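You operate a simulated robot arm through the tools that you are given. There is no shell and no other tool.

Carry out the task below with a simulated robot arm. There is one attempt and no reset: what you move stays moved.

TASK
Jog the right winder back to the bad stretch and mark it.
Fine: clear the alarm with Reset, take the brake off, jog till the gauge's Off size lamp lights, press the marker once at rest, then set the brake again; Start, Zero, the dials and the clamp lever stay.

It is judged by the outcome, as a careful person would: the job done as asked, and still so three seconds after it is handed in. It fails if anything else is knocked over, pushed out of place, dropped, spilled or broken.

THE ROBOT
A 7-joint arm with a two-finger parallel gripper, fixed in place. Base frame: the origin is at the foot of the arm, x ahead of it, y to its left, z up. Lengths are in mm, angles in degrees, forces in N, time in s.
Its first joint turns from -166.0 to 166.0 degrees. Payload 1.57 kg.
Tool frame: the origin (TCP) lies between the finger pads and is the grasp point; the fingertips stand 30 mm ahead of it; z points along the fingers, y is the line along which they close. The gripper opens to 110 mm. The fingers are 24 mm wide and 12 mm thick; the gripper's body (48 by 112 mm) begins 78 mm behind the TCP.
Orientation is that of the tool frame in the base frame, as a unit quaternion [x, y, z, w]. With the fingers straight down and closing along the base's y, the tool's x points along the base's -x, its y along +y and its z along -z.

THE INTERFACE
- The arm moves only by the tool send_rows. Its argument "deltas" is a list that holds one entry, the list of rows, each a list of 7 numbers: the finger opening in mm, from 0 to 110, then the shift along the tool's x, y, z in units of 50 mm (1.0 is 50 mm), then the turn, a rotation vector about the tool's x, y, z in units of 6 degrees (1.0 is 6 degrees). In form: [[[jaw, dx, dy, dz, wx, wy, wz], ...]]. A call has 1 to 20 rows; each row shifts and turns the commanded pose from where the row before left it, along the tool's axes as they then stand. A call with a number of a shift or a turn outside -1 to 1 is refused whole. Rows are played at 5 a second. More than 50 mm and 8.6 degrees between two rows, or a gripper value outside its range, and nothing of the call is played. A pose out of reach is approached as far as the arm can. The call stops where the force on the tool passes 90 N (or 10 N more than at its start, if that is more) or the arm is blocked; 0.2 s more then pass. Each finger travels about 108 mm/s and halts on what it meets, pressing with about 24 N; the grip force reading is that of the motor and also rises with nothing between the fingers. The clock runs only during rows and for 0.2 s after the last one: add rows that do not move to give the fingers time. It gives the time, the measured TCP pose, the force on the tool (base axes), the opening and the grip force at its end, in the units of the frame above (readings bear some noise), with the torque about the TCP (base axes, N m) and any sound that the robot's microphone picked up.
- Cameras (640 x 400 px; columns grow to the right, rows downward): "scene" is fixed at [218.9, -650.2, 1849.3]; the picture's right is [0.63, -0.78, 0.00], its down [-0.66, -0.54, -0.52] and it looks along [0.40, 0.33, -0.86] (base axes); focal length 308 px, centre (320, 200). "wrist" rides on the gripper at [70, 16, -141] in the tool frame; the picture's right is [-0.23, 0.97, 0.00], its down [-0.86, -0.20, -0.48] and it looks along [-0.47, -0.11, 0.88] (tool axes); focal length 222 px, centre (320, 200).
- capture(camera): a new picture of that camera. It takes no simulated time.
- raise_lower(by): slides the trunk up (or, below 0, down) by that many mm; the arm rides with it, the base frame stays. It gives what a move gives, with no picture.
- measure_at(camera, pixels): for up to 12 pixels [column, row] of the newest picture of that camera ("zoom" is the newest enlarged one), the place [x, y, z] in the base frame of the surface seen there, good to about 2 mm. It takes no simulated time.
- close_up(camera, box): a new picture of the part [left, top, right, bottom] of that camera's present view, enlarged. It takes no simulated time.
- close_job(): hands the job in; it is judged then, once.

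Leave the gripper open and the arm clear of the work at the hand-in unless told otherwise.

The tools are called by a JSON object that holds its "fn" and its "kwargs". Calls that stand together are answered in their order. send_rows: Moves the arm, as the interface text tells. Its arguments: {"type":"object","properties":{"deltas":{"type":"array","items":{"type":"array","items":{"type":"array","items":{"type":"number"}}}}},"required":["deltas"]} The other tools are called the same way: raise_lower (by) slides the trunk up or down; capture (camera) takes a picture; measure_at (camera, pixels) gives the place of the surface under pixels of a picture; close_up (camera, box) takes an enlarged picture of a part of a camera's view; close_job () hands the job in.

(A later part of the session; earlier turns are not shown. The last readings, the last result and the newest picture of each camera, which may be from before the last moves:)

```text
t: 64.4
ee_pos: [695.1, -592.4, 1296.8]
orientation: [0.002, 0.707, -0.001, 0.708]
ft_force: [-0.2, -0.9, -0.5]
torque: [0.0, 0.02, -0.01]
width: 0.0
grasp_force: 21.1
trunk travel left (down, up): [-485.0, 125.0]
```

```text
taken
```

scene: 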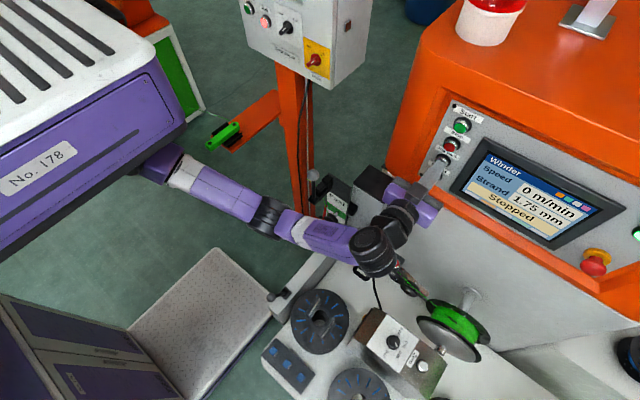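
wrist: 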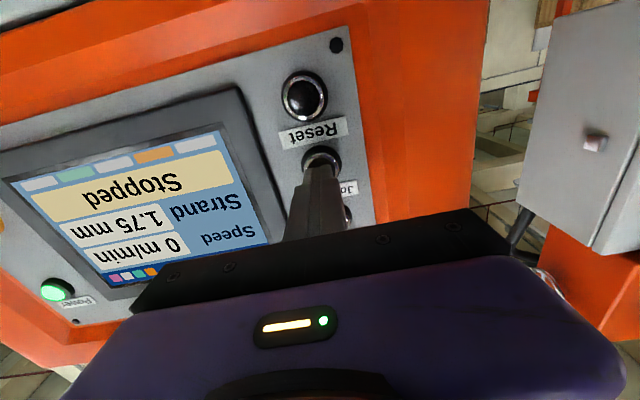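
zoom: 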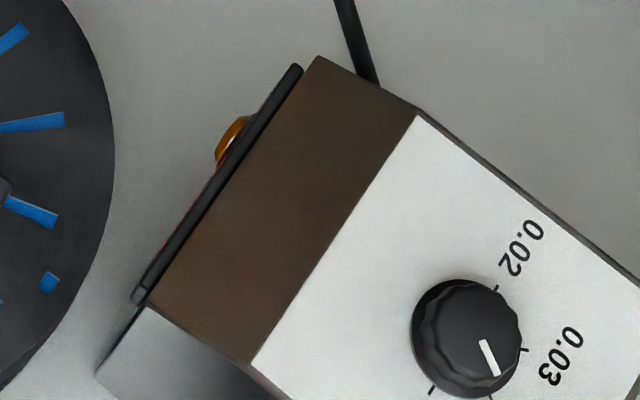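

Both lamp (scene close-up) and the strand readout are visible. I press Jog back by 4 mm and check.

{"fn": "send_rows", "kwargs": {"deltas": [[[0, 0, 0, 0.08, 0, 0, 0]]]}}

{"fn": "capture", "kwargs": {"camera": "scene"}}

{"fn": "close_up", "kwargs": {"camera": "scene", "box": [345, 300, 405, 350]}}

{"fn": "close_up", "kwargs": {"camera": "scene", "box": [430, 120, 630, 250]}}

```text
t: 64.8
ee_pos: [697.9, -592.6, 1296.2]
orientation: [0.002, 0.707, 0.0, 0.707]
ft_force: [-3.5, 0.4, -2.0]
torque: [0.01, 0.05, 0.03]
width: 0.1
grasp_force: 21.3
trunk travel left (down, up): [-485.0, 125.0]
heard: click
```

```text
taken
```

scene: 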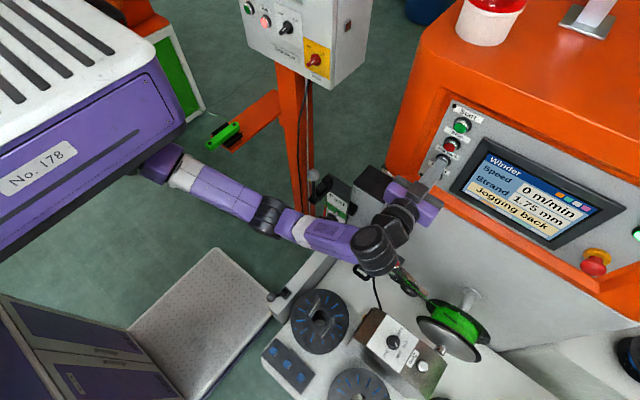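

```text
8.00 times, centred on (375, 325) of scene
```

zoom: 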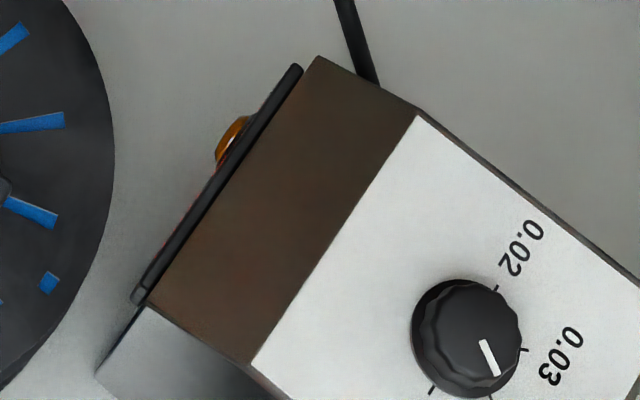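

```text
3.08 times, centred on (530, 185) of scene
```

zoom: 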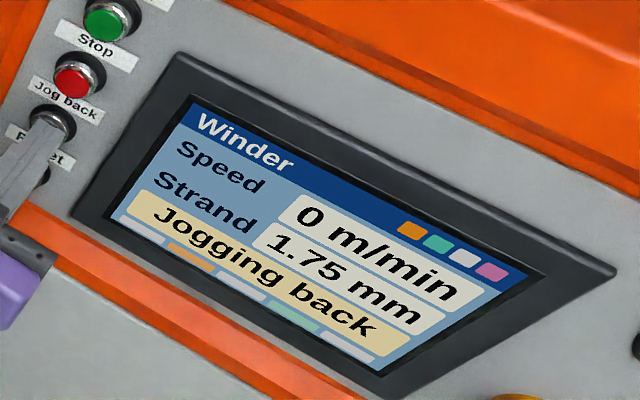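

"Jogging back" is shown. I hold and step time in single rows, watching the strand reading and the lamp.

{"fn": "send_rows", "kwargs": {"deltas": [[[0, 0, 0, 0.02, 0, 0, 0]]]}}

{"fn": "close_up", "kwargs": {"camera": "scene", "box": [340, 120, 640, 350]}}

```text
t: 65.2
ee_pos: [699.3, -592.7, 1296.4]
orientation: [0.002, 0.707, -0.001, 0.707]
ft_force: [-4.4, -0.6, -1.2]
torque: [0.0, 0.08, 0.02]
width: 0.1
grasp_force: 21.1
trunk travel left (down, up): [-485.0, 125.0]
```

```text
1.74 times, centred on (490, 235) of scene
```

zoom: 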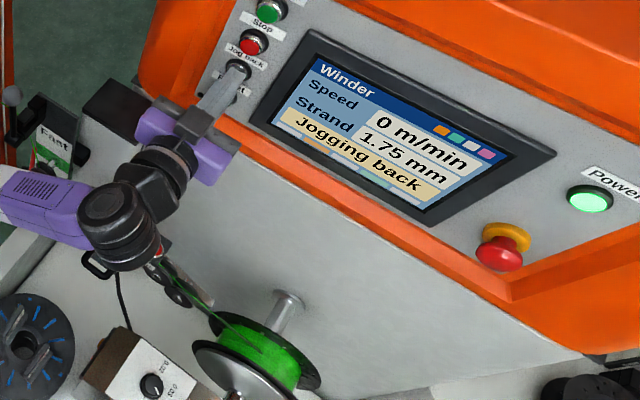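

Still 1.75 mm, lamp unlit. I hold on, row by row.

{"fn": "send_rows", "kwargs": {"deltas": [[[0, 0, 0, 0, 0, 0, 0]]]}}

{"fn": "close_up", "kwargs": {"camera": "scene", "box": [340, 120, 640, 350]}}

{"fn": "close_up", "kwargs": {"camera": "scene", "box": [345, 270, 485, 370]}}

```text
t: 65.6
ee_pos: [700.1, -591.3, 1296.9]
orientation: [0.003, 0.706, 0.001, 0.708]
ft_force: [-4.1, -0.4, -2.0]
torque: [-0.02, 0.11, 0.0]
width: 0.1
grasp_force: 21.5
trunk travel left (down, up): [-485.0, 125.0]
```

```text
1.74 times, centred on (490, 235) of scene
```

zoom: 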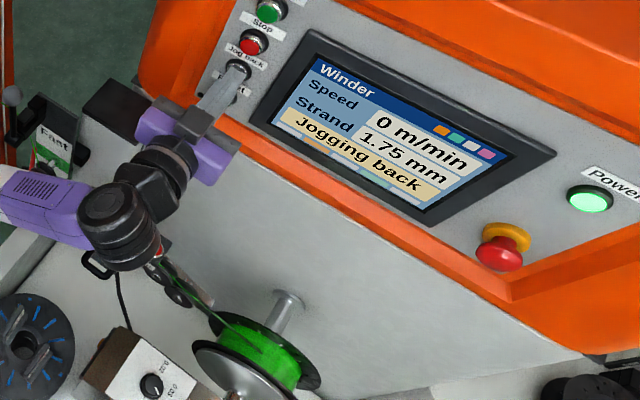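

```text
4.00 times, centred on (415, 320) of scene
```

zoom: 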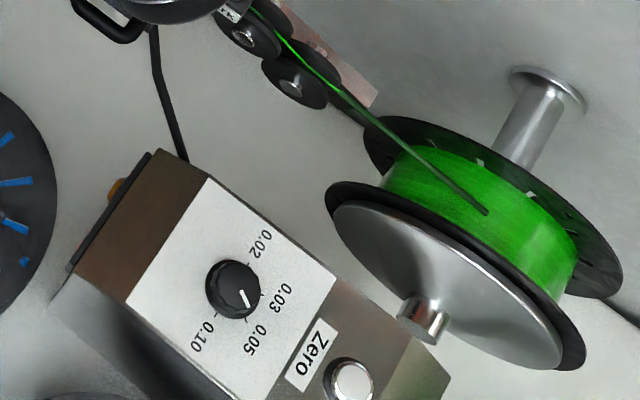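

Still normal. Next row, comparing the spool slots too.

{"fn": "send_rows", "kwargs": {"deltas": [[[0, 0, 0, 0, 0, 0, 0]]]}}

{"fn": "close_up", "kwargs": {"camera": "scene", "box": [345, 270, 485, 370]}}

{"fn": "close_up", "kwargs": {"camera": "scene", "box": [430, 120, 630, 250]}}

```text
t: 66.0
ee_pos: [700.1, -593.0, 1296.7]
orientation: [0.002, 0.707, -0.001, 0.708]
ft_force: [-4.3, -0.8, -1.7]
torque: [-0.05, 0.09, -0.03]
width: 0.0
grasp_force: 20.7
trunk travel left (down, up): [-485.0, 125.0]
```

```text
4.00 times, centred on (415, 320) of scene
```

zoom: 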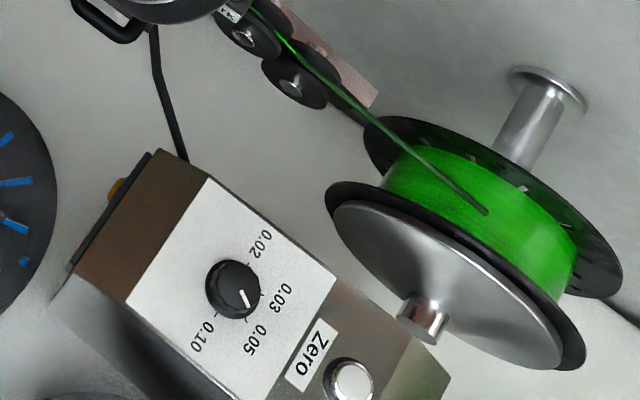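

```text
3.08 times, centred on (530, 185) of scene
```

zoom: 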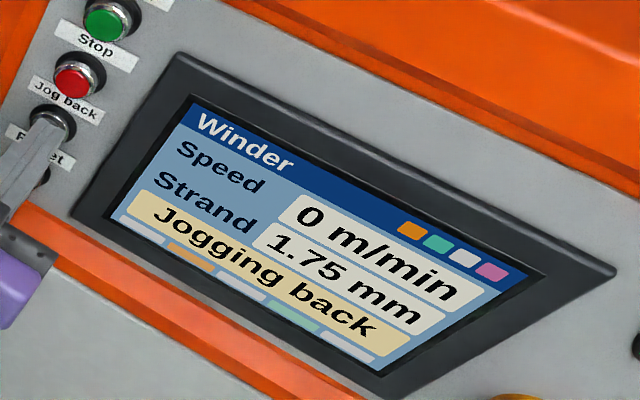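

The spool turns slowly backward, and a darker (bad) stretch of strand is creeping back toward the gate. I continue single rows.

{"fn": "send_rows", "kwargs": {"deltas": [[[0, 0, 0, 0, 0, 0, 0]]]}}

{"fn": "close_up", "kwargs": {"camera": "scene", "box": [345, 240, 485, 340]}}

{"fn": "close_up", "kwargs": {"camera": "scene", "box": [430, 120, 630, 250]}}

```text
t: 66.4
ee_pos: [698.5, -590.6, 1296.6]
orientation: [0.002, 0.707, -0.001, 0.708]
ft_force: [-4.7, -1.2, -0.5]
torque: [0.01, 0.1, -0.02]
width: 0.0
grasp_force: 21.7
trunk travel left (down, up): [-485.0, 125.0]
```

```text
4.00 times, centred on (415, 290) of scene
```

zoom: 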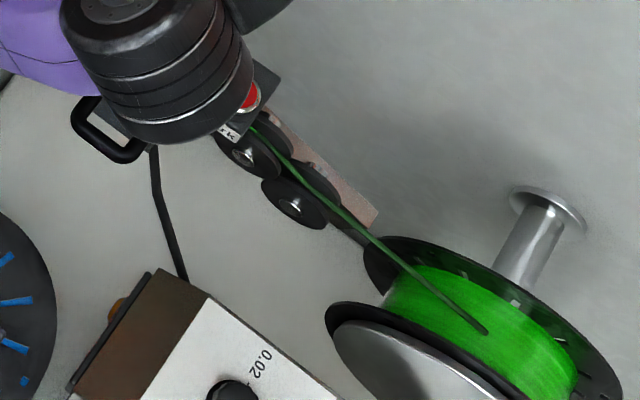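

```text
3.08 times, centred on (530, 185) of scene
```

zoom: 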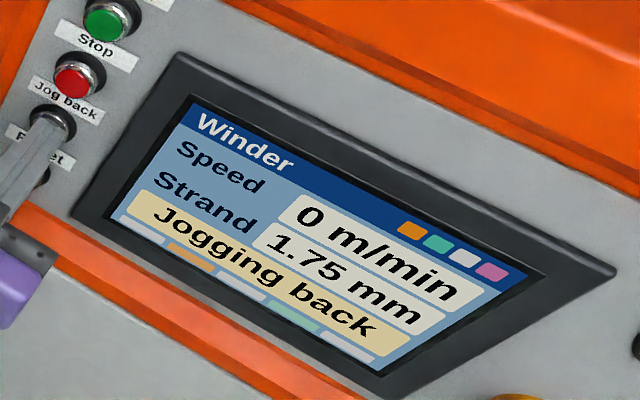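

The dark stretch is now at the marker, next to the gate. One more row.

{"fn": "send_rows", "kwargs": {"deltas": [[[0, 0, 0, 0, 0, 0, 0]]]}}

{"fn": "close_up", "kwargs": {"camera": "scene", "box": [345, 240, 485, 340]}}

{"fn": "close_up", "kwargs": {"camera": "scene", "box": [430, 120, 630, 250]}}

```text
t: 66.8
ee_pos: [699.8, -591.8, 1297.3]
orientation: [0.002, 0.707, -0.001, 0.707]
ft_force: [-4.3, -1.3, -1.7]
torque: [0.0, 0.07, 0.0]
width: 0.0
grasp_force: 20.9
trunk travel left (down, up): [-485.0, 125.0]
```

```text
4.00 times, centred on (415, 290) of scene
```

zoom: 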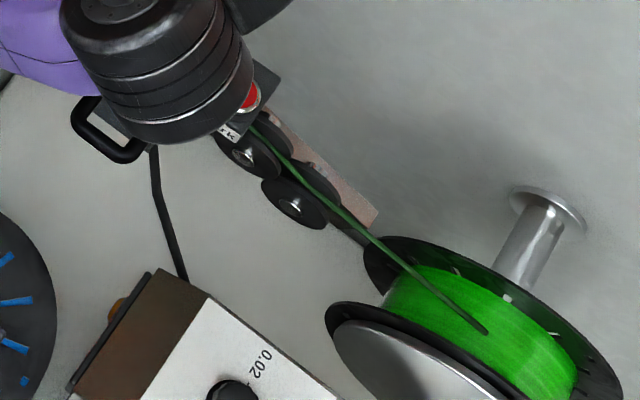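

```text
3.08 times, centred on (530, 185) of scene
```

zoom: 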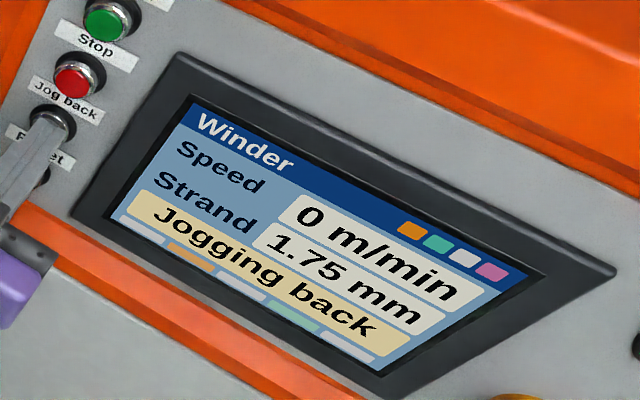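

Still 1.75 mm and lamp dark. Another row.

{"fn": "send_rows", "kwargs": {"deltas": [[[0, 0, 0, 0, 0, 0, 0]]]}}

{"fn": "close_up", "kwargs": {"camera": "scene", "box": [345, 240, 485, 340]}}

{"fn": "close_up", "kwargs": {"camera": "scene", "box": [430, 120, 630, 250]}}

```text
t: 67.2
ee_pos: [699.7, -592.6, 1297.6]
orientation: [0.003, 0.706, 0.0, 0.708]
ft_force: [-4.4, -2.0, -1.8]
torque: [-0.01, 0.07, -0.04]
width: 0.0
grasp_force: 20.9
trunk travel left (down, up): [-485.0, 125.0]
```

```text
4.00 times, centred on (415, 290) of scene
```

zoom: 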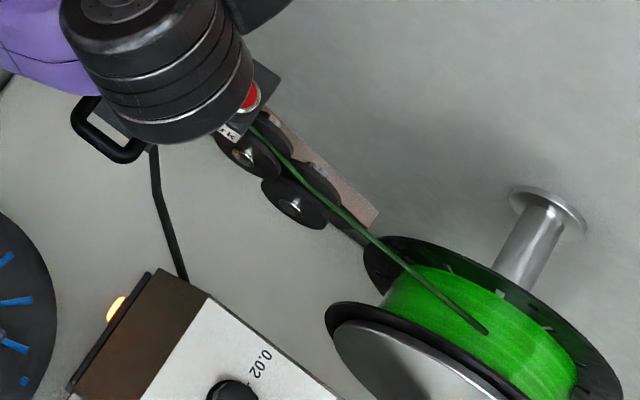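

```text
3.08 times, centred on (530, 185) of scene
```

zoom: 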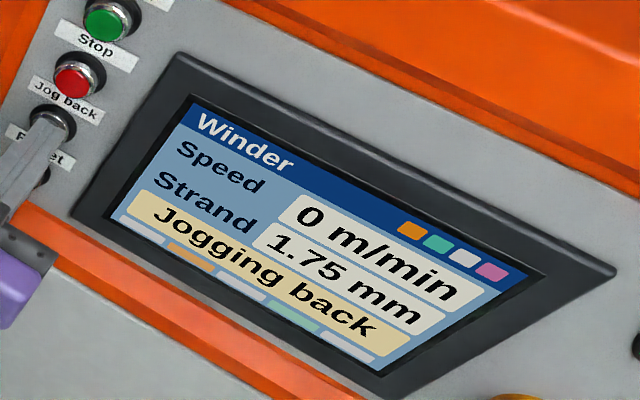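

The Off size lamp is lit. I release Jog back at once by retracting.

{"fn": "send_rows", "kwargs": {"deltas": [[[0, 0, 0, -0.9, 0, 0, 0]]]}}

{"fn": "close_up", "kwargs": {"camera": "scene", "box": [345, 240, 485, 340]}}

{"fn": "close_up", "kwargs": {"camera": "scene", "box": [430, 120, 630, 250]}}

```text
t: 67.6
ee_pos: [657.0, -588.3, 1296.5]
orientation: [0.003, 0.707, 0.0, 0.708]
ft_force: [0.5, 0.5, -0.5]
torque: [0.03, 0.0, -0.01]
width: 0.1
grasp_force: 21.2
trunk travel left (down, up): [-485.0, 125.0]
```

```text
4.00 times, centred on (415, 290) of scene
```

zoom: 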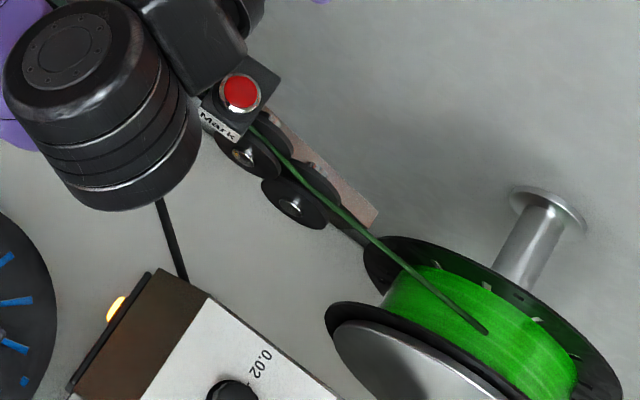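

```text
3.08 times, centred on (530, 185) of scene
```

zoom: 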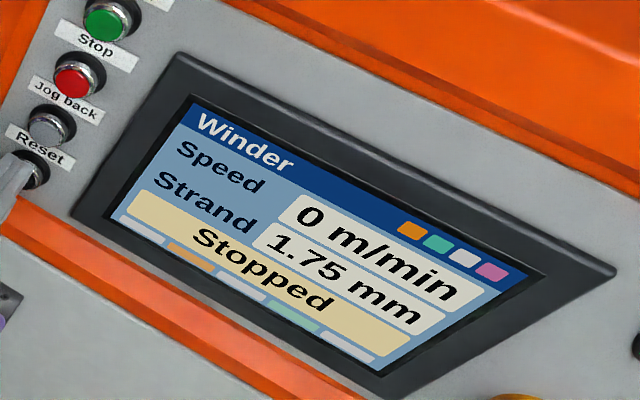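

Stopped with the lamp still lit. Next the marker: I retract fully, raise the trunk 90, and turn the tool down.

{"fn": "send_rows", "kwargs": {"deltas": [[[0, 0, 0, -0.9, 0, 0, 0], [0, 0, 0, -0.9, 0, 0, 0], [0, 0, 0, -0.9, 0, 0, 0], [0, 0, 0, -0.55, 0, 0, 0]]]}}

{"fn": "raise_lower", "kwargs": {"by": 100}}

{"fn": "send_rows", "kwargs": {"deltas": [[[0, 0, 0, 0, 0, 1, 0], [0, 0, 0, 0, 0, 1, 0], [0, 0, 0, 0, 0, 1, 0], [0, 0, 0, 0, 0, 1, 0], [0, 0, 0, 0, 0, 1, 0], [0, 0, 0, 0, 0, 1, 0], [0, 0, 0, 0, 0, 1, 0], [0, 0, 0, 0, 0, 1, 0], [0, 0, 0, 0, 0, 1, 0], [0, 0, 0, 0, 0, 1, 0], [0, 0, 0, 0, 0, 1, 0], [0, 0, 0, 0, 0, 1, 0], [0, 0, 0, 0, 0, 1, 0], [0, 0, 0, 0, 0, 1, 0], [0, 0, 0, 0, 0, 1, 0]]]}}

{"fn": "capture", "kwargs": {"camera": "scene"}}

```text
t: 68.6
ee_pos: [490.7, -589.3, 1297.4]
orientation: [0.002, 0.707, -0.001, 0.707]
ft_force: [0.1, 0.6, 0.4]
torque: [0.0, -0.01, -0.01]
width: 0.0
grasp_force: 21.1
trunk travel left (down, up): [-485.0, 125.0]
```

```text
t: 70.0
ee_pos: [491.7, -589.3, 1396.9]
orientation: [0.003, 0.706, 0.0, 0.708]
ft_force: [0.3, 0.5, 0.9]
torque: [-0.05, -0.01, 0.01]
width: 0.1
grasp_force: 21.2
trunk travel left (down, up): [-585.0, 25.0]
```

```text
t: 73.2
ee_pos: [491.6, -591.5, 1397.3]
orientation: [0.002, 1.0, 0.001, 0.0]
ft_force: [-1.4, 0.4, 0.1]
torque: [0.02, -0.01, 0.01]
width: 0.2
grasp_force: 21.2
trunk travel left (down, up): [-585.0, 25.0]
```

```text
taken
```

scene: 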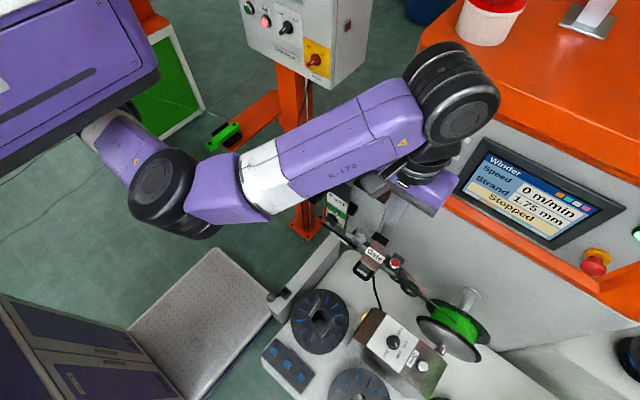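

The lamp is still lit. I move over the marker at [578,-629] and lower 270.

{"fn": "send_rows", "kwargs": {"deltas": [[[0, -0.87, -0.38, 0, 0, 0, 0], [0, -0.87, -0.38, 0, 0, 0, 0], [0, 0, 0, 0, 0, 0, 0]]]}}

{"fn": "raise_lower", "kwargs": {"by": -260}}

{"fn": "capture", "kwargs": {"camera": "wrist"}}

{"fn": "close_up", "kwargs": {"camera": "scene", "box": [300, 150, 480, 330]}}

```text
t: 74.0
ee_pos: [579.5, -627.1, 1399.2]
orientation: [0.001, 1.0, 0.002, 0.002]
ft_force: [1.1, 1.4, 0.0]
torque: [-0.07, 0.07, 0.02]
width: 0.0
grasp_force: 21.3
trunk travel left (down, up): [-585.0, 25.0]
```

```text
t: 76.6
ee_pos: [577.4, -628.1, 1139.2]
orientation: [0.002, 1.0, 0.002, 0.001]
ft_force: [-0.4, 0.6, 0.7]
torque: [0.03, -0.01, -0.01]
width: 0.0
grasp_force: 21.4
trunk travel left (down, up): [-325.0, 285.0]
```

```text
taken
```

wrist: 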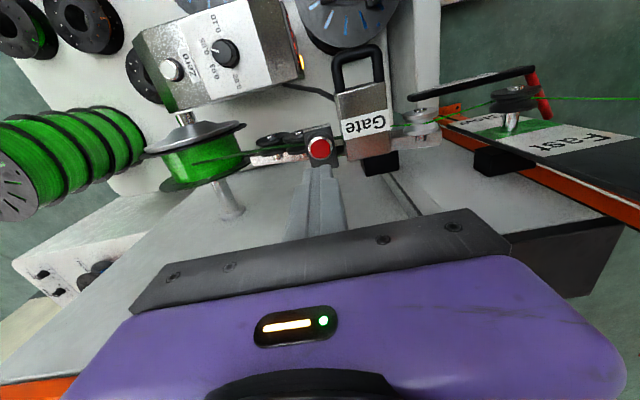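

```text
2.22 times, centred on (390, 240) of scene
```

zoom: 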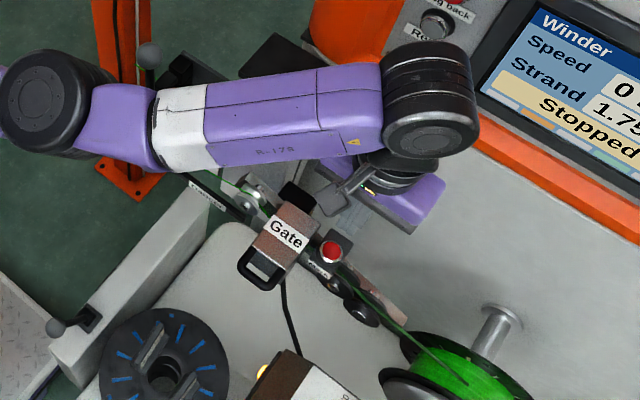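

The lamp is still on. The forearm passes near the dancer lever ball in the picture; I measure its clearance before going lower, as well as the marker.

{"fn": "measure_at", "kwargs": {"camera": "zoom", "pixels": [[50, 90], [85, 60], [150, 55], [130, 110], [180, 120], [200, 170], [270, 130], [260, 40], [100, 120], [150, 150]]}}

{"fn": "measure_at", "kwargs": {"camera": "wrist", "pixels": [[320, 149], [320, 142], [320, 156], [312, 149], [328, 149], [318, 172]]}}

```text
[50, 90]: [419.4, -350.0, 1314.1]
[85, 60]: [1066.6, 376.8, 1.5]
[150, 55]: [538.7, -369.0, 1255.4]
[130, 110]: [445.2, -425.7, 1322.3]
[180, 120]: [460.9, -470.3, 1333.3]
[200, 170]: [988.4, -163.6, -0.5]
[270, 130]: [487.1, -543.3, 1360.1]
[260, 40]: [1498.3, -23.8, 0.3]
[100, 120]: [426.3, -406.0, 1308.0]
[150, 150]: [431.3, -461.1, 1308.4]
```

```text
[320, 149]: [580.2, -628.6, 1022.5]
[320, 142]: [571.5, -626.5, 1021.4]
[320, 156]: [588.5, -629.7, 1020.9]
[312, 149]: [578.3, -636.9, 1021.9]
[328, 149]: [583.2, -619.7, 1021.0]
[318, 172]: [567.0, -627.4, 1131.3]
```

{"fn": "measure_at", "kwargs": {"camera": "zoom", "pixels": [[108, 75], [112, 88], [130, 88], [152, 90], [180, 88], [95, 68], [300, 72], [370, 66]]}}

```text
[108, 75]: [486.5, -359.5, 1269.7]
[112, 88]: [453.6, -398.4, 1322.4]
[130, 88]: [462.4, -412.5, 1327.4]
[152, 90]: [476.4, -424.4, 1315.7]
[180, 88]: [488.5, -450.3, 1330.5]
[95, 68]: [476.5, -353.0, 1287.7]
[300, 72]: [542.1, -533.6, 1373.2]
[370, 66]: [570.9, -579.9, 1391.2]
```

About 35 mm clear beside the lever ball, and a vertical trunk move keeps that. I lower 78 more: tip about 8 mm above the marker button.

{"fn": "raise_lower", "kwargs": {"by": -78}}

{"fn": "capture", "kwargs": {"camera": "wrist"}}

{"fn": "close_up", "kwargs": {"camera": "scene", "box": [300, 150, 480, 330]}}

```text
t: 77.8
ee_pos: [577.4, -629.6, 1061.9]
orientation: [0.003, 1.0, 0.002, 0.001]
ft_force: [0.4, 0.4, 0.0]
torque: [0.0, -0.04, -0.01]
width: 0.2
grasp_force: 21.8
trunk travel left (down, up): [-247.0, 363.0]
```

```text
taken
```

wrist: 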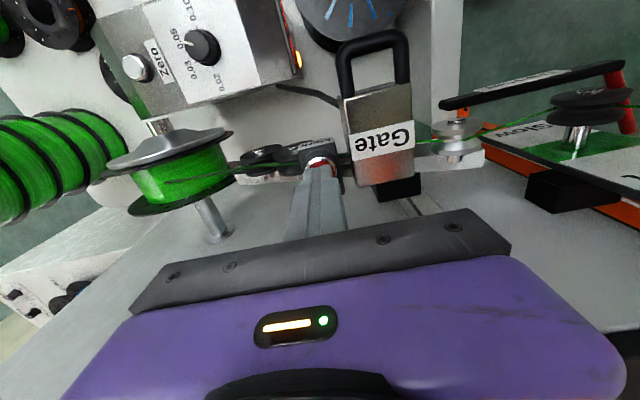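

```text
2.22 times, centred on (390, 240) of scene
```

zoom: 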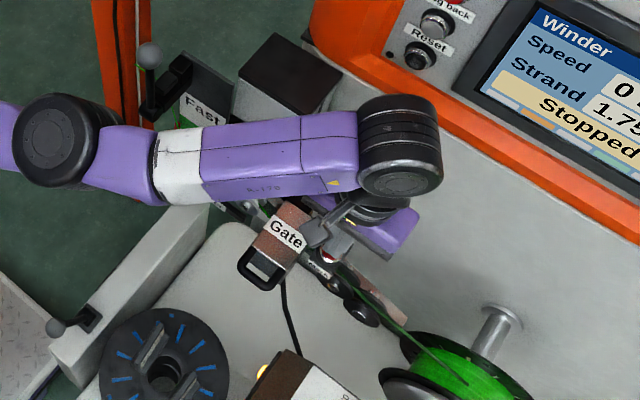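

Everything is at rest and the finger is over the button. I go down 9 mm, then in 3 mm steps until the click.

{"fn": "send_rows", "kwargs": {"deltas": [[[0, -0.04, 0, 0.18, 0, 0, 0]]]}}

{"fn": "send_rows", "kwargs": {"deltas": [[[0, 0, 0, 0.06, 0, 0, 0]]]}}

```text
t: 78.2
ee_pos: [580.0, -627.6, 1052.0]
orientation: [0.001, 1.0, 0.002, 0.0]
ft_force: [-0.7, -1.1, 0.2]
torque: [0.04, 0.02, 0.0]
width: 0.0
grasp_force: 21.4
trunk travel left (down, up): [-247.0, 363.0]
```

```text
t: 78.6
ee_pos: [579.9, -628.9, 1049.2]
orientation: [0.003, 1.0, 0.002, 0.0]
ft_force: [0.3, 1.2, 1.0]
torque: [-0.01, 0.01, -0.01]
width: 0.0
grasp_force: 21.4
trunk travel left (down, up): [-247.0, 363.0]
```

Slight contact begins (1 N). Another 3 mm.

{"fn": "send_rows", "kwargs": {"deltas": [[[0, 0, 0, 0.06, 0, 0, 0]]]}}

```text
t: 79.0
ee_pos: [578.8, -627.2, 1046.9]
orientation: [0.001, 1.0, 0.002, 0.0]
ft_force: [1.8, -1.2, 3.9]
torque: [-0.01, -0.07, 0.02]
width: 0.0
grasp_force: 21.0
trunk travel left (down, up): [-247.0, 363.0]
heard: click
```

Click heard: the marker was pressed once. I lift straight off and look.

{"fn": "send_rows", "kwargs": {"deltas": [[[0, 0, 0, -0.5, 0, 0, 0], [0, 0, 0, 0, 0, 0, 0]]]}}

{"fn": "raise_lower", "kwargs": {"by": 100}}

{"fn": "capture", "kwargs": {"camera": "wrist"}}

{"fn": "close_up", "kwargs": {"camera": "wrist", "box": [220, 90, 400, 200]}}

{"fn": "close_up", "kwargs": {"camera": "scene", "box": [340, 120, 640, 350]}}

```text
t: 79.6
ee_pos: [578.0, -626.4, 1071.9]
orientation: [0.002, 1.0, 0.002, 0.0]
ft_force: [0.7, -1.1, 0.3]
torque: [0.0, 0.01, 0.03]
width: 0.1
grasp_force: 21.4
trunk travel left (down, up): [-247.0, 363.0]
```

```text
t: 80.9
ee_pos: [578.2, -626.9, 1172.7]
orientation: [0.003, 1.0, 0.002, 0.0]
ft_force: [0.3, 0.6, -0.1]
torque: [0.02, -0.03, -0.03]
width: 0.0
grasp_force: 21.4
trunk travel left (down, up): [-347.0, 263.0]
```

```text
taken
```

wrist: 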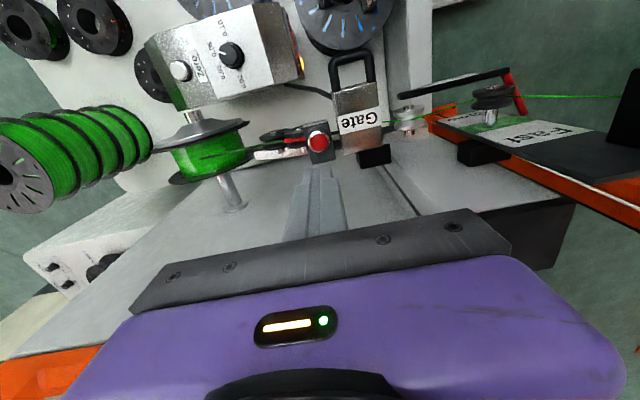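

```text
3.56 times, centred on (310, 145) of wrist
```

zoom: 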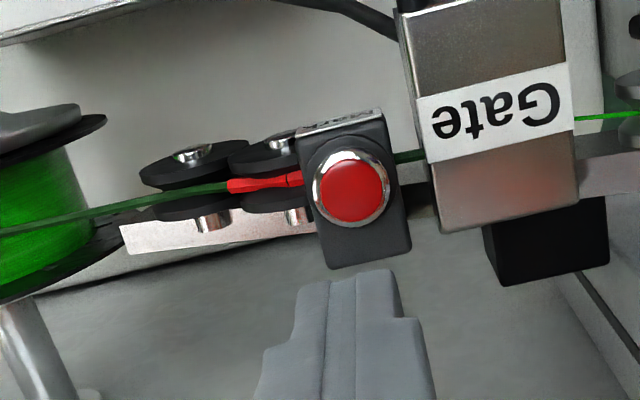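

```text
1.74 times, centred on (490, 235) of scene
```

zoom: 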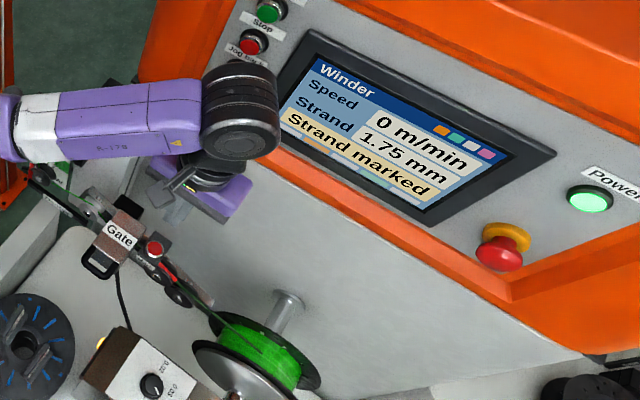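

Screen reads "Strand marked", a red mark shows on the strand. Now the brake must be set again. I raise the trunk 230 and traverse to above the brake ball (x≈306, y≈-376).

{"fn": "raise_lower", "kwargs": {"by": 230}}

{"fn": "send_rows", "kwargs": {"deltas": [[[0, 0.55, 0.63, 0, 0, 0, 0], [0, 0.55, 0.63, 0, 0, 0, 0], [0, 0.55, 0.63, 0, 0, 0, 0], [0, 0.55, 0.63, 0, 0, 0, 0], [0, 0.55, 0.63, 0, 0, 0, 0], [0, 0.55, 0.63, 0, 0, 0, 0], [0, 0.55, 0.63, 0, 0, 0, 0], [0, 0.55, 0.6, 0, 0, 0, 0]]]}}

{"fn": "capture", "kwargs": {"camera": "scene"}}

```text
t: 83.3
ee_pos: [578.0, -627.0, 1400.7]
orientation: [0.003, 1.0, 0.002, 0.001]
ft_force: [0.3, -0.6, -0.1]
torque: [0.02, -0.02, 0.0]
width: 0.2
grasp_force: 21.2
trunk travel left (down, up): [-577.0, 33.0]
```

```text
t: 85.3
ee_pos: [465.7, -631.9, 1446.5]
orientation: [-0.003, 1.0, 0.026, -0.004]
ft_force: [0.2, -0.1, 0.0]
torque: [-0.04, 0.03, -0.02]
width: 0.0
grasp_force: 21.1
out of reach, approached as far as the arm can: row 1, 2, 3, 4, 5, 6, 7, 8
trunk travel left (down, up): [-577.0, 33.0]
stopped in row 8: the arm was blocked; the commanded pose is now the measured one
```

```text
taken
```

scene: 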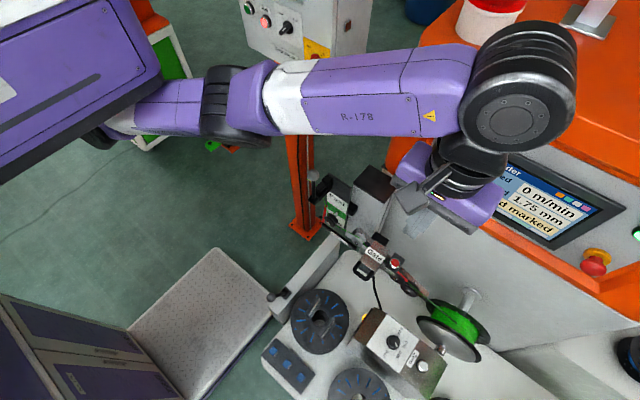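

The arm could not follow that diagonal (out of reach in this posture), nothing was touched. I retrace the way I came: back toward [491,-591,1400] first.

{"fn": "send_rows", "kwargs": {"deltas": [[[0, -0.3, 0.2, 0.4, 0, 0, 0], [0, -0.2, 0.2, 0.4, 0, 0, 0]]]}}

{"fn": "capture", "kwargs": {"camera": "scene"}}

```text
t: 85.9
ee_pos: [494.3, -634.6, 1419.8]
orientation: [-0.002, 1.0, 0.025, -0.007]
ft_force: [-0.9, 0.0, 0.2]
torque: [-0.02, -0.02, 0.01]
width: 0.1
grasp_force: 21.1
out of reach, approached as far as the arm can: row 1, 2
trunk travel left (down, up): [-577.0, 33.0]
```

```text
taken
```

scene: 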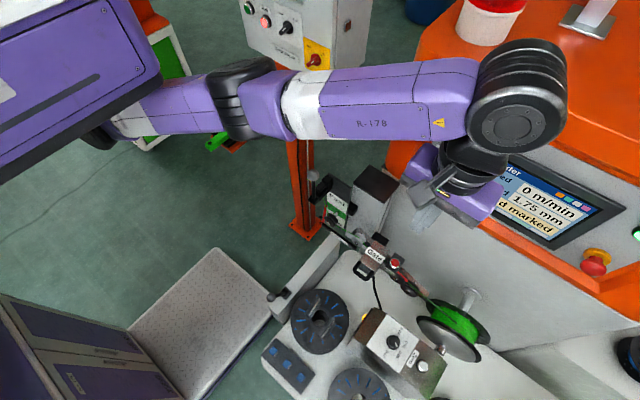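

I measure where the elbow is now, as it seems to be what limits motion.

{"fn": "measure_at", "kwargs": {"camera": "scene", "pixels": [[235, 100], [255, 70], [170, 105], [130, 120], [110, 130], [270, 115], [400, 95], [510, 100], [300, 40], [330, 60], [465, 180], [440, 190]]}}

{"fn": "close_up", "kwargs": {"camera": "scene", "box": [60, 0, 360, 200]}}

{"fn": "capture", "kwargs": {"camera": "wrist"}}

```text
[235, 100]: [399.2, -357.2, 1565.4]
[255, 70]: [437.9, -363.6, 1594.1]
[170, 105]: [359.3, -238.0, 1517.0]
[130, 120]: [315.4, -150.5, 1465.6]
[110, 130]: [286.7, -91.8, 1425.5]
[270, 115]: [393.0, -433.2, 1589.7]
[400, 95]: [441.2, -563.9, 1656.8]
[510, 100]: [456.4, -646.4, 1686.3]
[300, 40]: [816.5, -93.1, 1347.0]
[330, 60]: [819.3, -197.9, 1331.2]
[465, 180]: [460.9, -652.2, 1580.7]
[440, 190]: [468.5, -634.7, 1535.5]
```

```text
2.00 times, centred on (210, 100) of scene
```

zoom: 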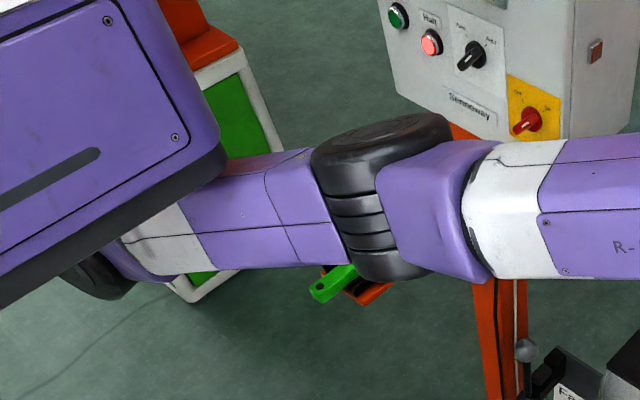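

```text
taken
```

wrist: 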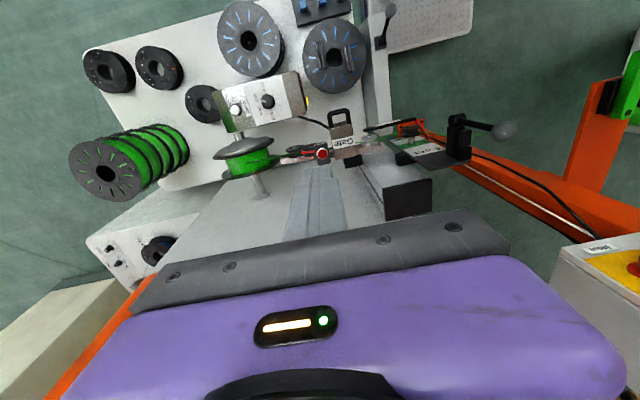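

The elbow drifted up beside the trunk box, blocking +y. I return toward the last good pose [578,-627,1400] to recover the posture.

{"fn": "send_rows", "kwargs": {"deltas": [[[0, -0.6, 0, 0.2, 0, 0, 0], [0, -0.6, 0, 0.2, 0, 0, 0], [0, -0.4, 0, 0.1, 0, 0, 0]]]}}

{"fn": "capture", "kwargs": {"camera": "scene"}}

```text
t: 86.7
ee_pos: [566.9, -623.1, 1394.6]
orientation: [-0.003, 1.0, 0.024, -0.006]
ft_force: [-0.8, -0.1, 0.6]
torque: [-0.02, 0.01, 0.0]
width: 0.0
grasp_force: 21.6
out of reach, approached as far as the arm can: row 2, 3
trunk travel left (down, up): [-577.0, 33.0]
```

```text
taken
```

scene: 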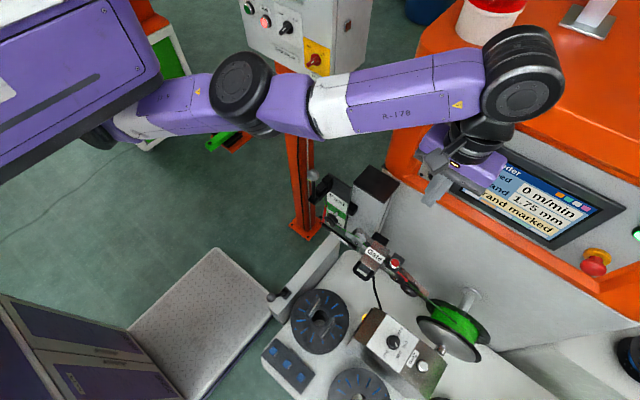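

Posture is recovering. I level the small roll, lower a little, and test a small +y/-x motion.

{"fn": "send_rows", "kwargs": {"deltas": [[[0, 0, 0, 0.4, 0.46, 0, 0], [0, 0.2, 0.2, 0.3, 0, 0, 0], [0, 0.3, 0.3, 0, 0, 0, 0]]]}}

{"fn": "capture", "kwargs": {"camera": "scene"}}

```text
t: 87.5
ee_pos: [543.1, -597.2, 1359.2]
orientation: [-0.003, 1.0, 0.0, -0.005]
ft_force: [0.0, -0.9, 0.4]
torque: [0.0, 0.02, -0.01]
width: 0.0
grasp_force: 21.8
trunk travel left (down, up): [-577.0, 33.0]
```

```text
taken
```

scene: 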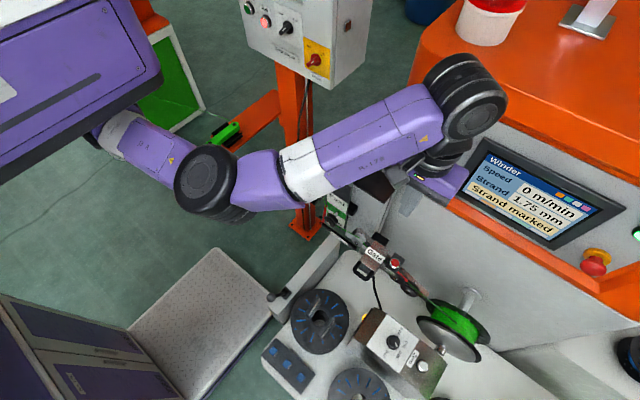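

The normal posture is back. I go to [440,-376] in the earlier style path.

{"fn": "send_rows", "kwargs": {"deltas": [[[0, 0.5, 0.1, 0, 0, 0, 0], [0, 0.5, 0.3, 0, 0, 0, 0], [0, 0.3, 0.8, 0, 0, 0, 0], [0, 0.2, 0.8, 0, 0, 0, 0], [0, 0.2, 0.8, 0, 0, 0, 0], [0, 0.2, 0.8, 0, 0, 0, 0], [0, 0.1, 0.8, 0, 0, 0, 0]]]}}

{"fn": "capture", "kwargs": {"camera": "scene"}}

```text
t: 89.1
ee_pos: [439.9, -376.2, 1362.3]
orientation: [-0.003, 1.0, 0.0, -0.005]
ft_force: [-0.4, -0.6, -0.8]
torque: [0.02, 0.0, -0.02]
width: 0.0
grasp_force: 21.5
trunk travel left (down, up): [-577.0, 33.0]
```

```text
taken
```

scene: 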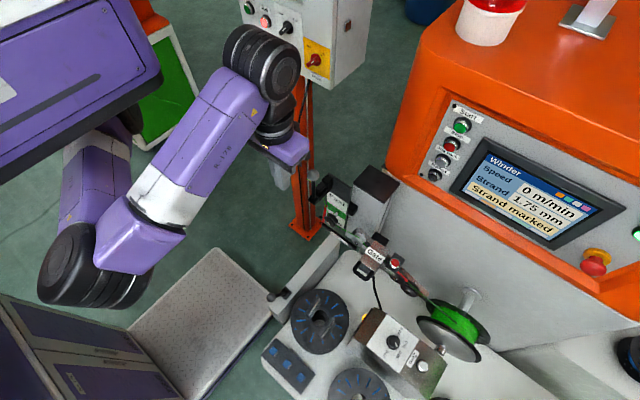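

Good. I lower the trunk 400 here (free column), then look at the brake ball from above.

{"fn": "raise_lower", "kwargs": {"by": -400}}

{"fn": "send_rows", "kwargs": {"deltas": [[[70, 0.5, 0, 0, 0, 0, 0], [70, 0.5, 0, 0, 0, 0, 0], [70, 0.5, 0, 0, 0, 0, 0]]]}}

{"fn": "capture", "kwargs": {"camera": "wrist"}}

{"fn": "capture", "kwargs": {"camera": "scene"}}

```text
t: 93.0
ee_pos: [440.3, -376.5, 962.1]
orientation: [-0.002, 1.0, 0.001, -0.005]
ft_force: [-0.5, -0.4, -0.4]
torque: [-0.01, 0.04, 0.01]
width: 0.3
grasp_force: 21.5
trunk travel left (down, up): [-177.0, 433.0]
```

```text
t: 93.8
ee_pos: [363.8, -375.1, 962.2]
orientation: [-0.003, 1.0, 0.001, -0.004]
ft_force: [0.7, 0.6, -1.2]
torque: [-0.01, -0.01, -0.04]
width: 70.1
grasp_force: 0.1
trunk travel left (down, up): [-177.0, 433.0]
```

```text
taken
```

wrist: 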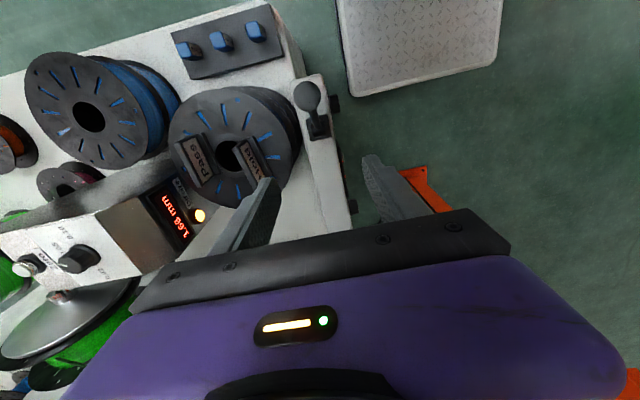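

```text
taken
```

scene: 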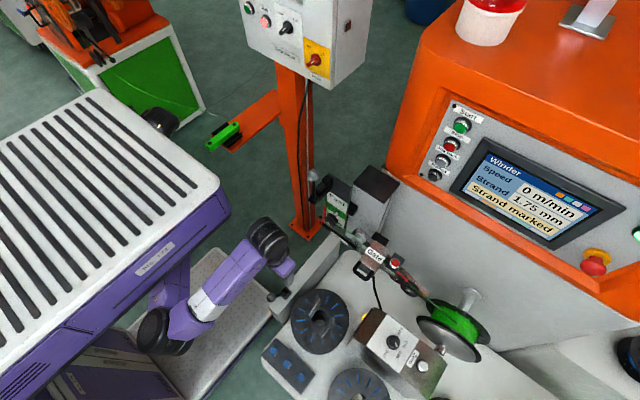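

The gauge reads about 1.68 mm with the lamp on. The ball is at (308,95). I measure it.

{"fn": "measure_at", "kwargs": {"camera": "wrist", "pixels": [[308, 95], [308, 86], [309, 106], [298, 95], [319, 96], [315, 118], [318, 130]]}}

{"fn": "measure_at", "kwargs": {"camera": "scene", "pixels": [[170, 335], [195, 320], [210, 300], [265, 240], [285, 265], [215, 205]]}}

```text
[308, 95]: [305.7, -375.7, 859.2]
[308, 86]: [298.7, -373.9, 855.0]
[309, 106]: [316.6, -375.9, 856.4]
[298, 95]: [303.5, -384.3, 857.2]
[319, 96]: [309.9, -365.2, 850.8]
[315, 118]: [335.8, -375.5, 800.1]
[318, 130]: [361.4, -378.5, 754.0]
```

```text
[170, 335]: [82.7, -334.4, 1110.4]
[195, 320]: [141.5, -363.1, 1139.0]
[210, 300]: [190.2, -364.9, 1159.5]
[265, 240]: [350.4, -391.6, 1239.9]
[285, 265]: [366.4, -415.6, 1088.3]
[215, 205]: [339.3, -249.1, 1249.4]
```

Ball centre ≈[306,-375.5,843]. I shift 58 mm in -x to stand over it with open fingers (70 mm), then lower the trunk 112.

{"fn": "send_rows", "kwargs": {"deltas": [[[70, 0.58, 0, 0, 0, 0, 0], [70, 0.58, 0, 0, 0, 0, 0], [70, 0, 0, 0, 0, 0, 0]]]}}

{"fn": "capture", "kwargs": {"camera": "wrist"}}

{"fn": "close_up", "kwargs": {"camera": "scene", "box": [120, 190, 340, 370]}}

```text
t: 94.6
ee_pos: [309.3, -376.3, 963.1]
orientation: [-0.004, 1.0, -0.001, -0.005]
ft_force: [-0.5, -0.3, -0.2]
torque: [0.01, 0.04, 0.04]
width: 69.8
grasp_force: 0.1
trunk travel left (down, up): [-177.0, 433.0]
```

```text
taken
```

wrist: 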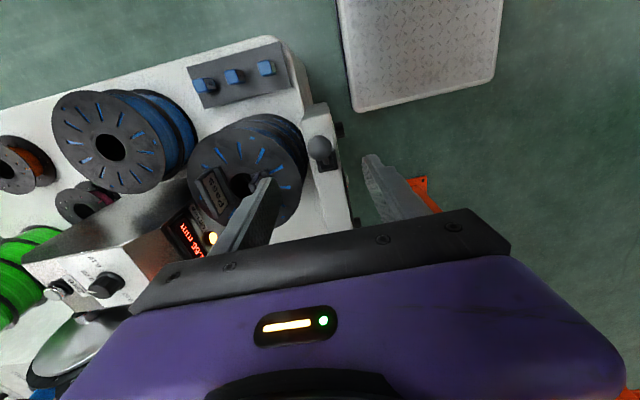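

```text
2.22 times, centred on (230, 280) of scene
```

zoom: 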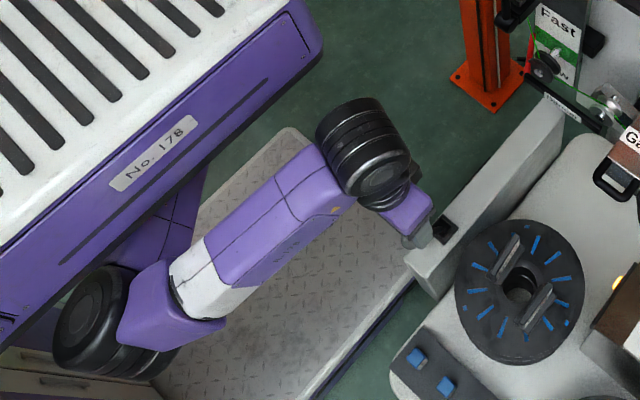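

Positioned. I lower 113 so the pads straddle the ball.

{"fn": "raise_lower", "kwargs": {"by": -113}}

{"fn": "capture", "kwargs": {"camera": "wrist"}}

```text
t: 96.0
ee_pos: [307.9, -376.5, 849.8]
orientation: [-0.003, 1.0, 0.0, -0.005]
ft_force: [-1.0, 0.6, -0.1]
torque: [0.02, -0.01, 0.0]
width: 70.2
grasp_force: 0.0
trunk travel left (down, up): [-64.0, 546.0]
```

```text
taken
```

wrist: 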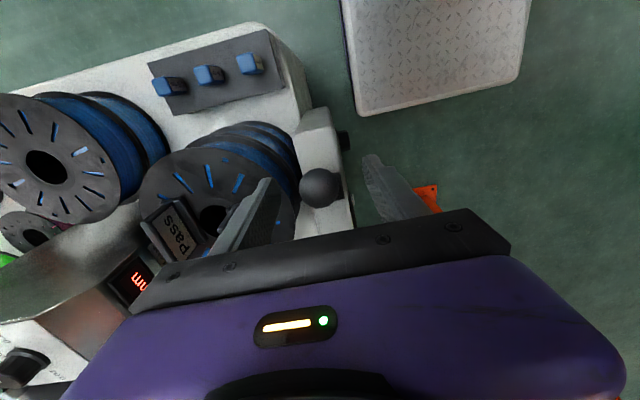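

The ball is between the fingers. I close on it.

{"fn": "send_rows", "kwargs": {"deltas": [[[40, 0, 0, 0, 0, 0, 0], [20, 0, 0, 0, 0, 0, 0], [20, 0, 0, 0, 0, 0, 0]]]}}

```text
t: 96.8
ee_pos: [307.5, -376.6, 851.3]
orientation: [-0.003, 1.0, 0.0, -0.005]
ft_force: [-0.9, -8.0, 0.1]
torque: [-0.04, 0.02, 0.01]
width: 29.4
grasp_force: 39.5
trunk travel left (down, up): [-64.0, 546.0]
```

The ball (29 mm) is held. I swing it along its arc toward +x, first half.

{"fn": "send_rows", "kwargs": {"deltas": [[[20, -0.268, 0, -0.11, 0, 0, 0], [20, -0.268, 0, -0.078, 0, 0, 0], [20, -0.268, 0, -0.046, 0, 0, 0], [20, -0.268, 0, -0.016, 0, 0, 0]]]}}

{"fn": "capture", "kwargs": {"camera": "wrist"}}

```text
t: 97.8
ee_pos: [361.3, -377.0, 863.6]
orientation: [-0.003, 1.0, 0.001, -0.005]
ft_force: [-10.8, -10.6, 3.3]
torque: [-0.15, 1.16, 0.12]
width: 29.0
grasp_force: 38.6
trunk travel left (down, up): [-64.0, 546.0]
```

```text
taken
```

wrist: 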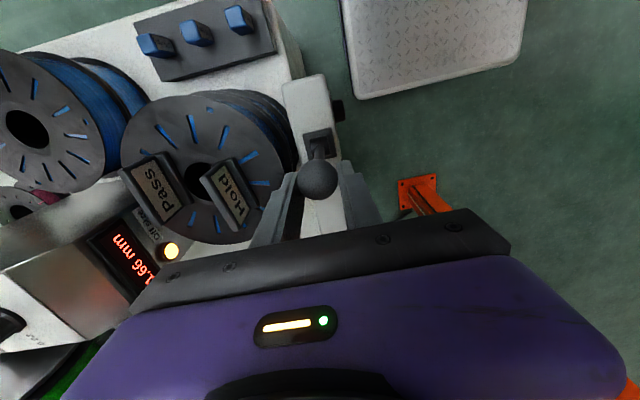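

The ball follows; lamp stays lit at 1.66 mm. Second half of the arc.

{"fn": "send_rows", "kwargs": {"deltas": [[[20, -0.268, 0, 0.014, 0, 0, 0], [20, -0.268, 0, 0.044, 0, 0, 0], [20, -0.268, 0, 0.074, 0, 0, 0], [20, -0.25, 0, 0.1, 0, 0, 0]]]}}

{"fn": "capture", "kwargs": {"camera": "wrist"}}

{"fn": "close_up", "kwargs": {"camera": "scene", "box": [200, 190, 350, 340]}}

```text
t: 98.8
ee_pos: [415.6, -376.4, 848.0]
orientation: [-0.004, 1.0, 0.001, -0.003]
ft_force: [2.2, -13.0, -0.9]
torque: [-0.01, -0.12, 0.18]
width: 30.9
grasp_force: 6.2
trunk travel left (down, up): [-64.0, 546.0]
```

```text
taken
```

wrist: 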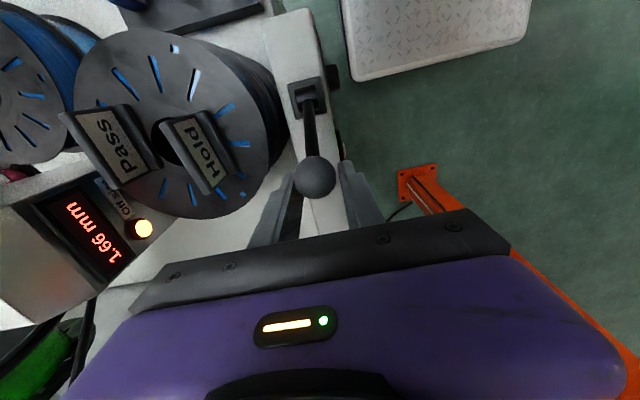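

```text
2.67 times, centred on (275, 265) of scene
```

zoom: 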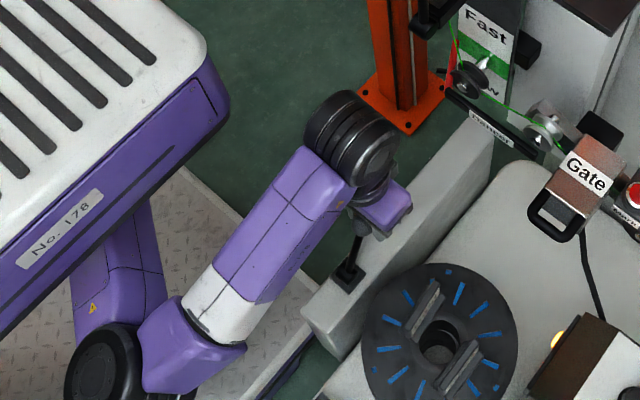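

The lever is back at its +x side. I nudge 3 mm further to seat it against the stop, then open.

{"fn": "send_rows", "kwargs": {"deltas": [[[20, -0.07, 0, 0.02, 0, 0, 0]]]}}

{"fn": "send_rows", "kwargs": {"deltas": [[[70, 0, 0, 0, 0, 0, 0], [70, 0, 0, 0, 0, 0, 0]]]}}

{"fn": "capture", "kwargs": {"camera": "wrist"}}

```text
t: 99.2
ee_pos: [417.2, -377.4, 848.4]
orientation: [-0.002, 1.0, -0.001, -0.005]
ft_force: [-0.6, -12.5, 0.6]
torque: [-0.01, 0.16, 0.17]
width: 31.0
grasp_force: 5.7
trunk travel left (down, up): [-64.0, 546.0]
```

```text
t: 99.8
ee_pos: [416.8, -375.1, 849.4]
orientation: [-0.004, 1.0, 0.0, -0.006]
ft_force: [0.4, -0.4, 0.1]
torque: [-0.01, 0.0, 0.03]
width: 70.0
grasp_force: 0.1
trunk travel left (down, up): [-64.0, 546.0]
```

```text
taken
```

wrist: 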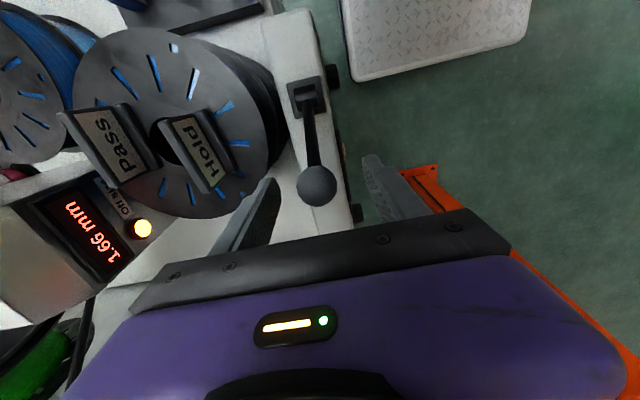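

I measure the ball to confirm it's back to its original place (x≈414).

{"fn": "measure_at", "kwargs": {"camera": "wrist", "pixels": [[317, 187], [317, 172], [317, 203], [302, 187], [332, 187], [311, 140], [307, 110]]}}

{"fn": "raise_lower", "kwargs": {"by": 100}}

{"fn": "capture", "kwargs": {"camera": "wrist"}}

{"fn": "capture", "kwargs": {"camera": "scene"}}

```text
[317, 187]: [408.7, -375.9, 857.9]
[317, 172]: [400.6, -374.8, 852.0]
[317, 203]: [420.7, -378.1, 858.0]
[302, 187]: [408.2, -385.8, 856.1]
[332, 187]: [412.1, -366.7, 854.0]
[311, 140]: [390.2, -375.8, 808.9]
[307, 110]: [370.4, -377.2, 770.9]
```

```text
t: 101.1
ee_pos: [417.6, -376.7, 947.3]
orientation: [-0.002, 1.0, 0.0, -0.004]
ft_force: [-0.8, -0.7, -0.2]
torque: [-0.01, 0.0, -0.04]
width: 69.8
grasp_force: 0.1
trunk travel left (down, up): [-164.0, 446.0]
```

```text
taken
```

wrist: 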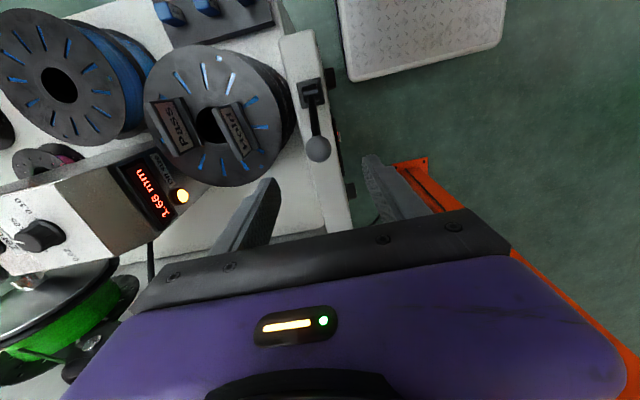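

```text
taken
```

scene: 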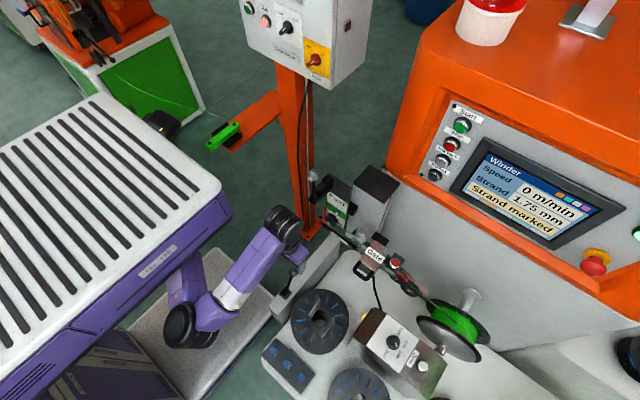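

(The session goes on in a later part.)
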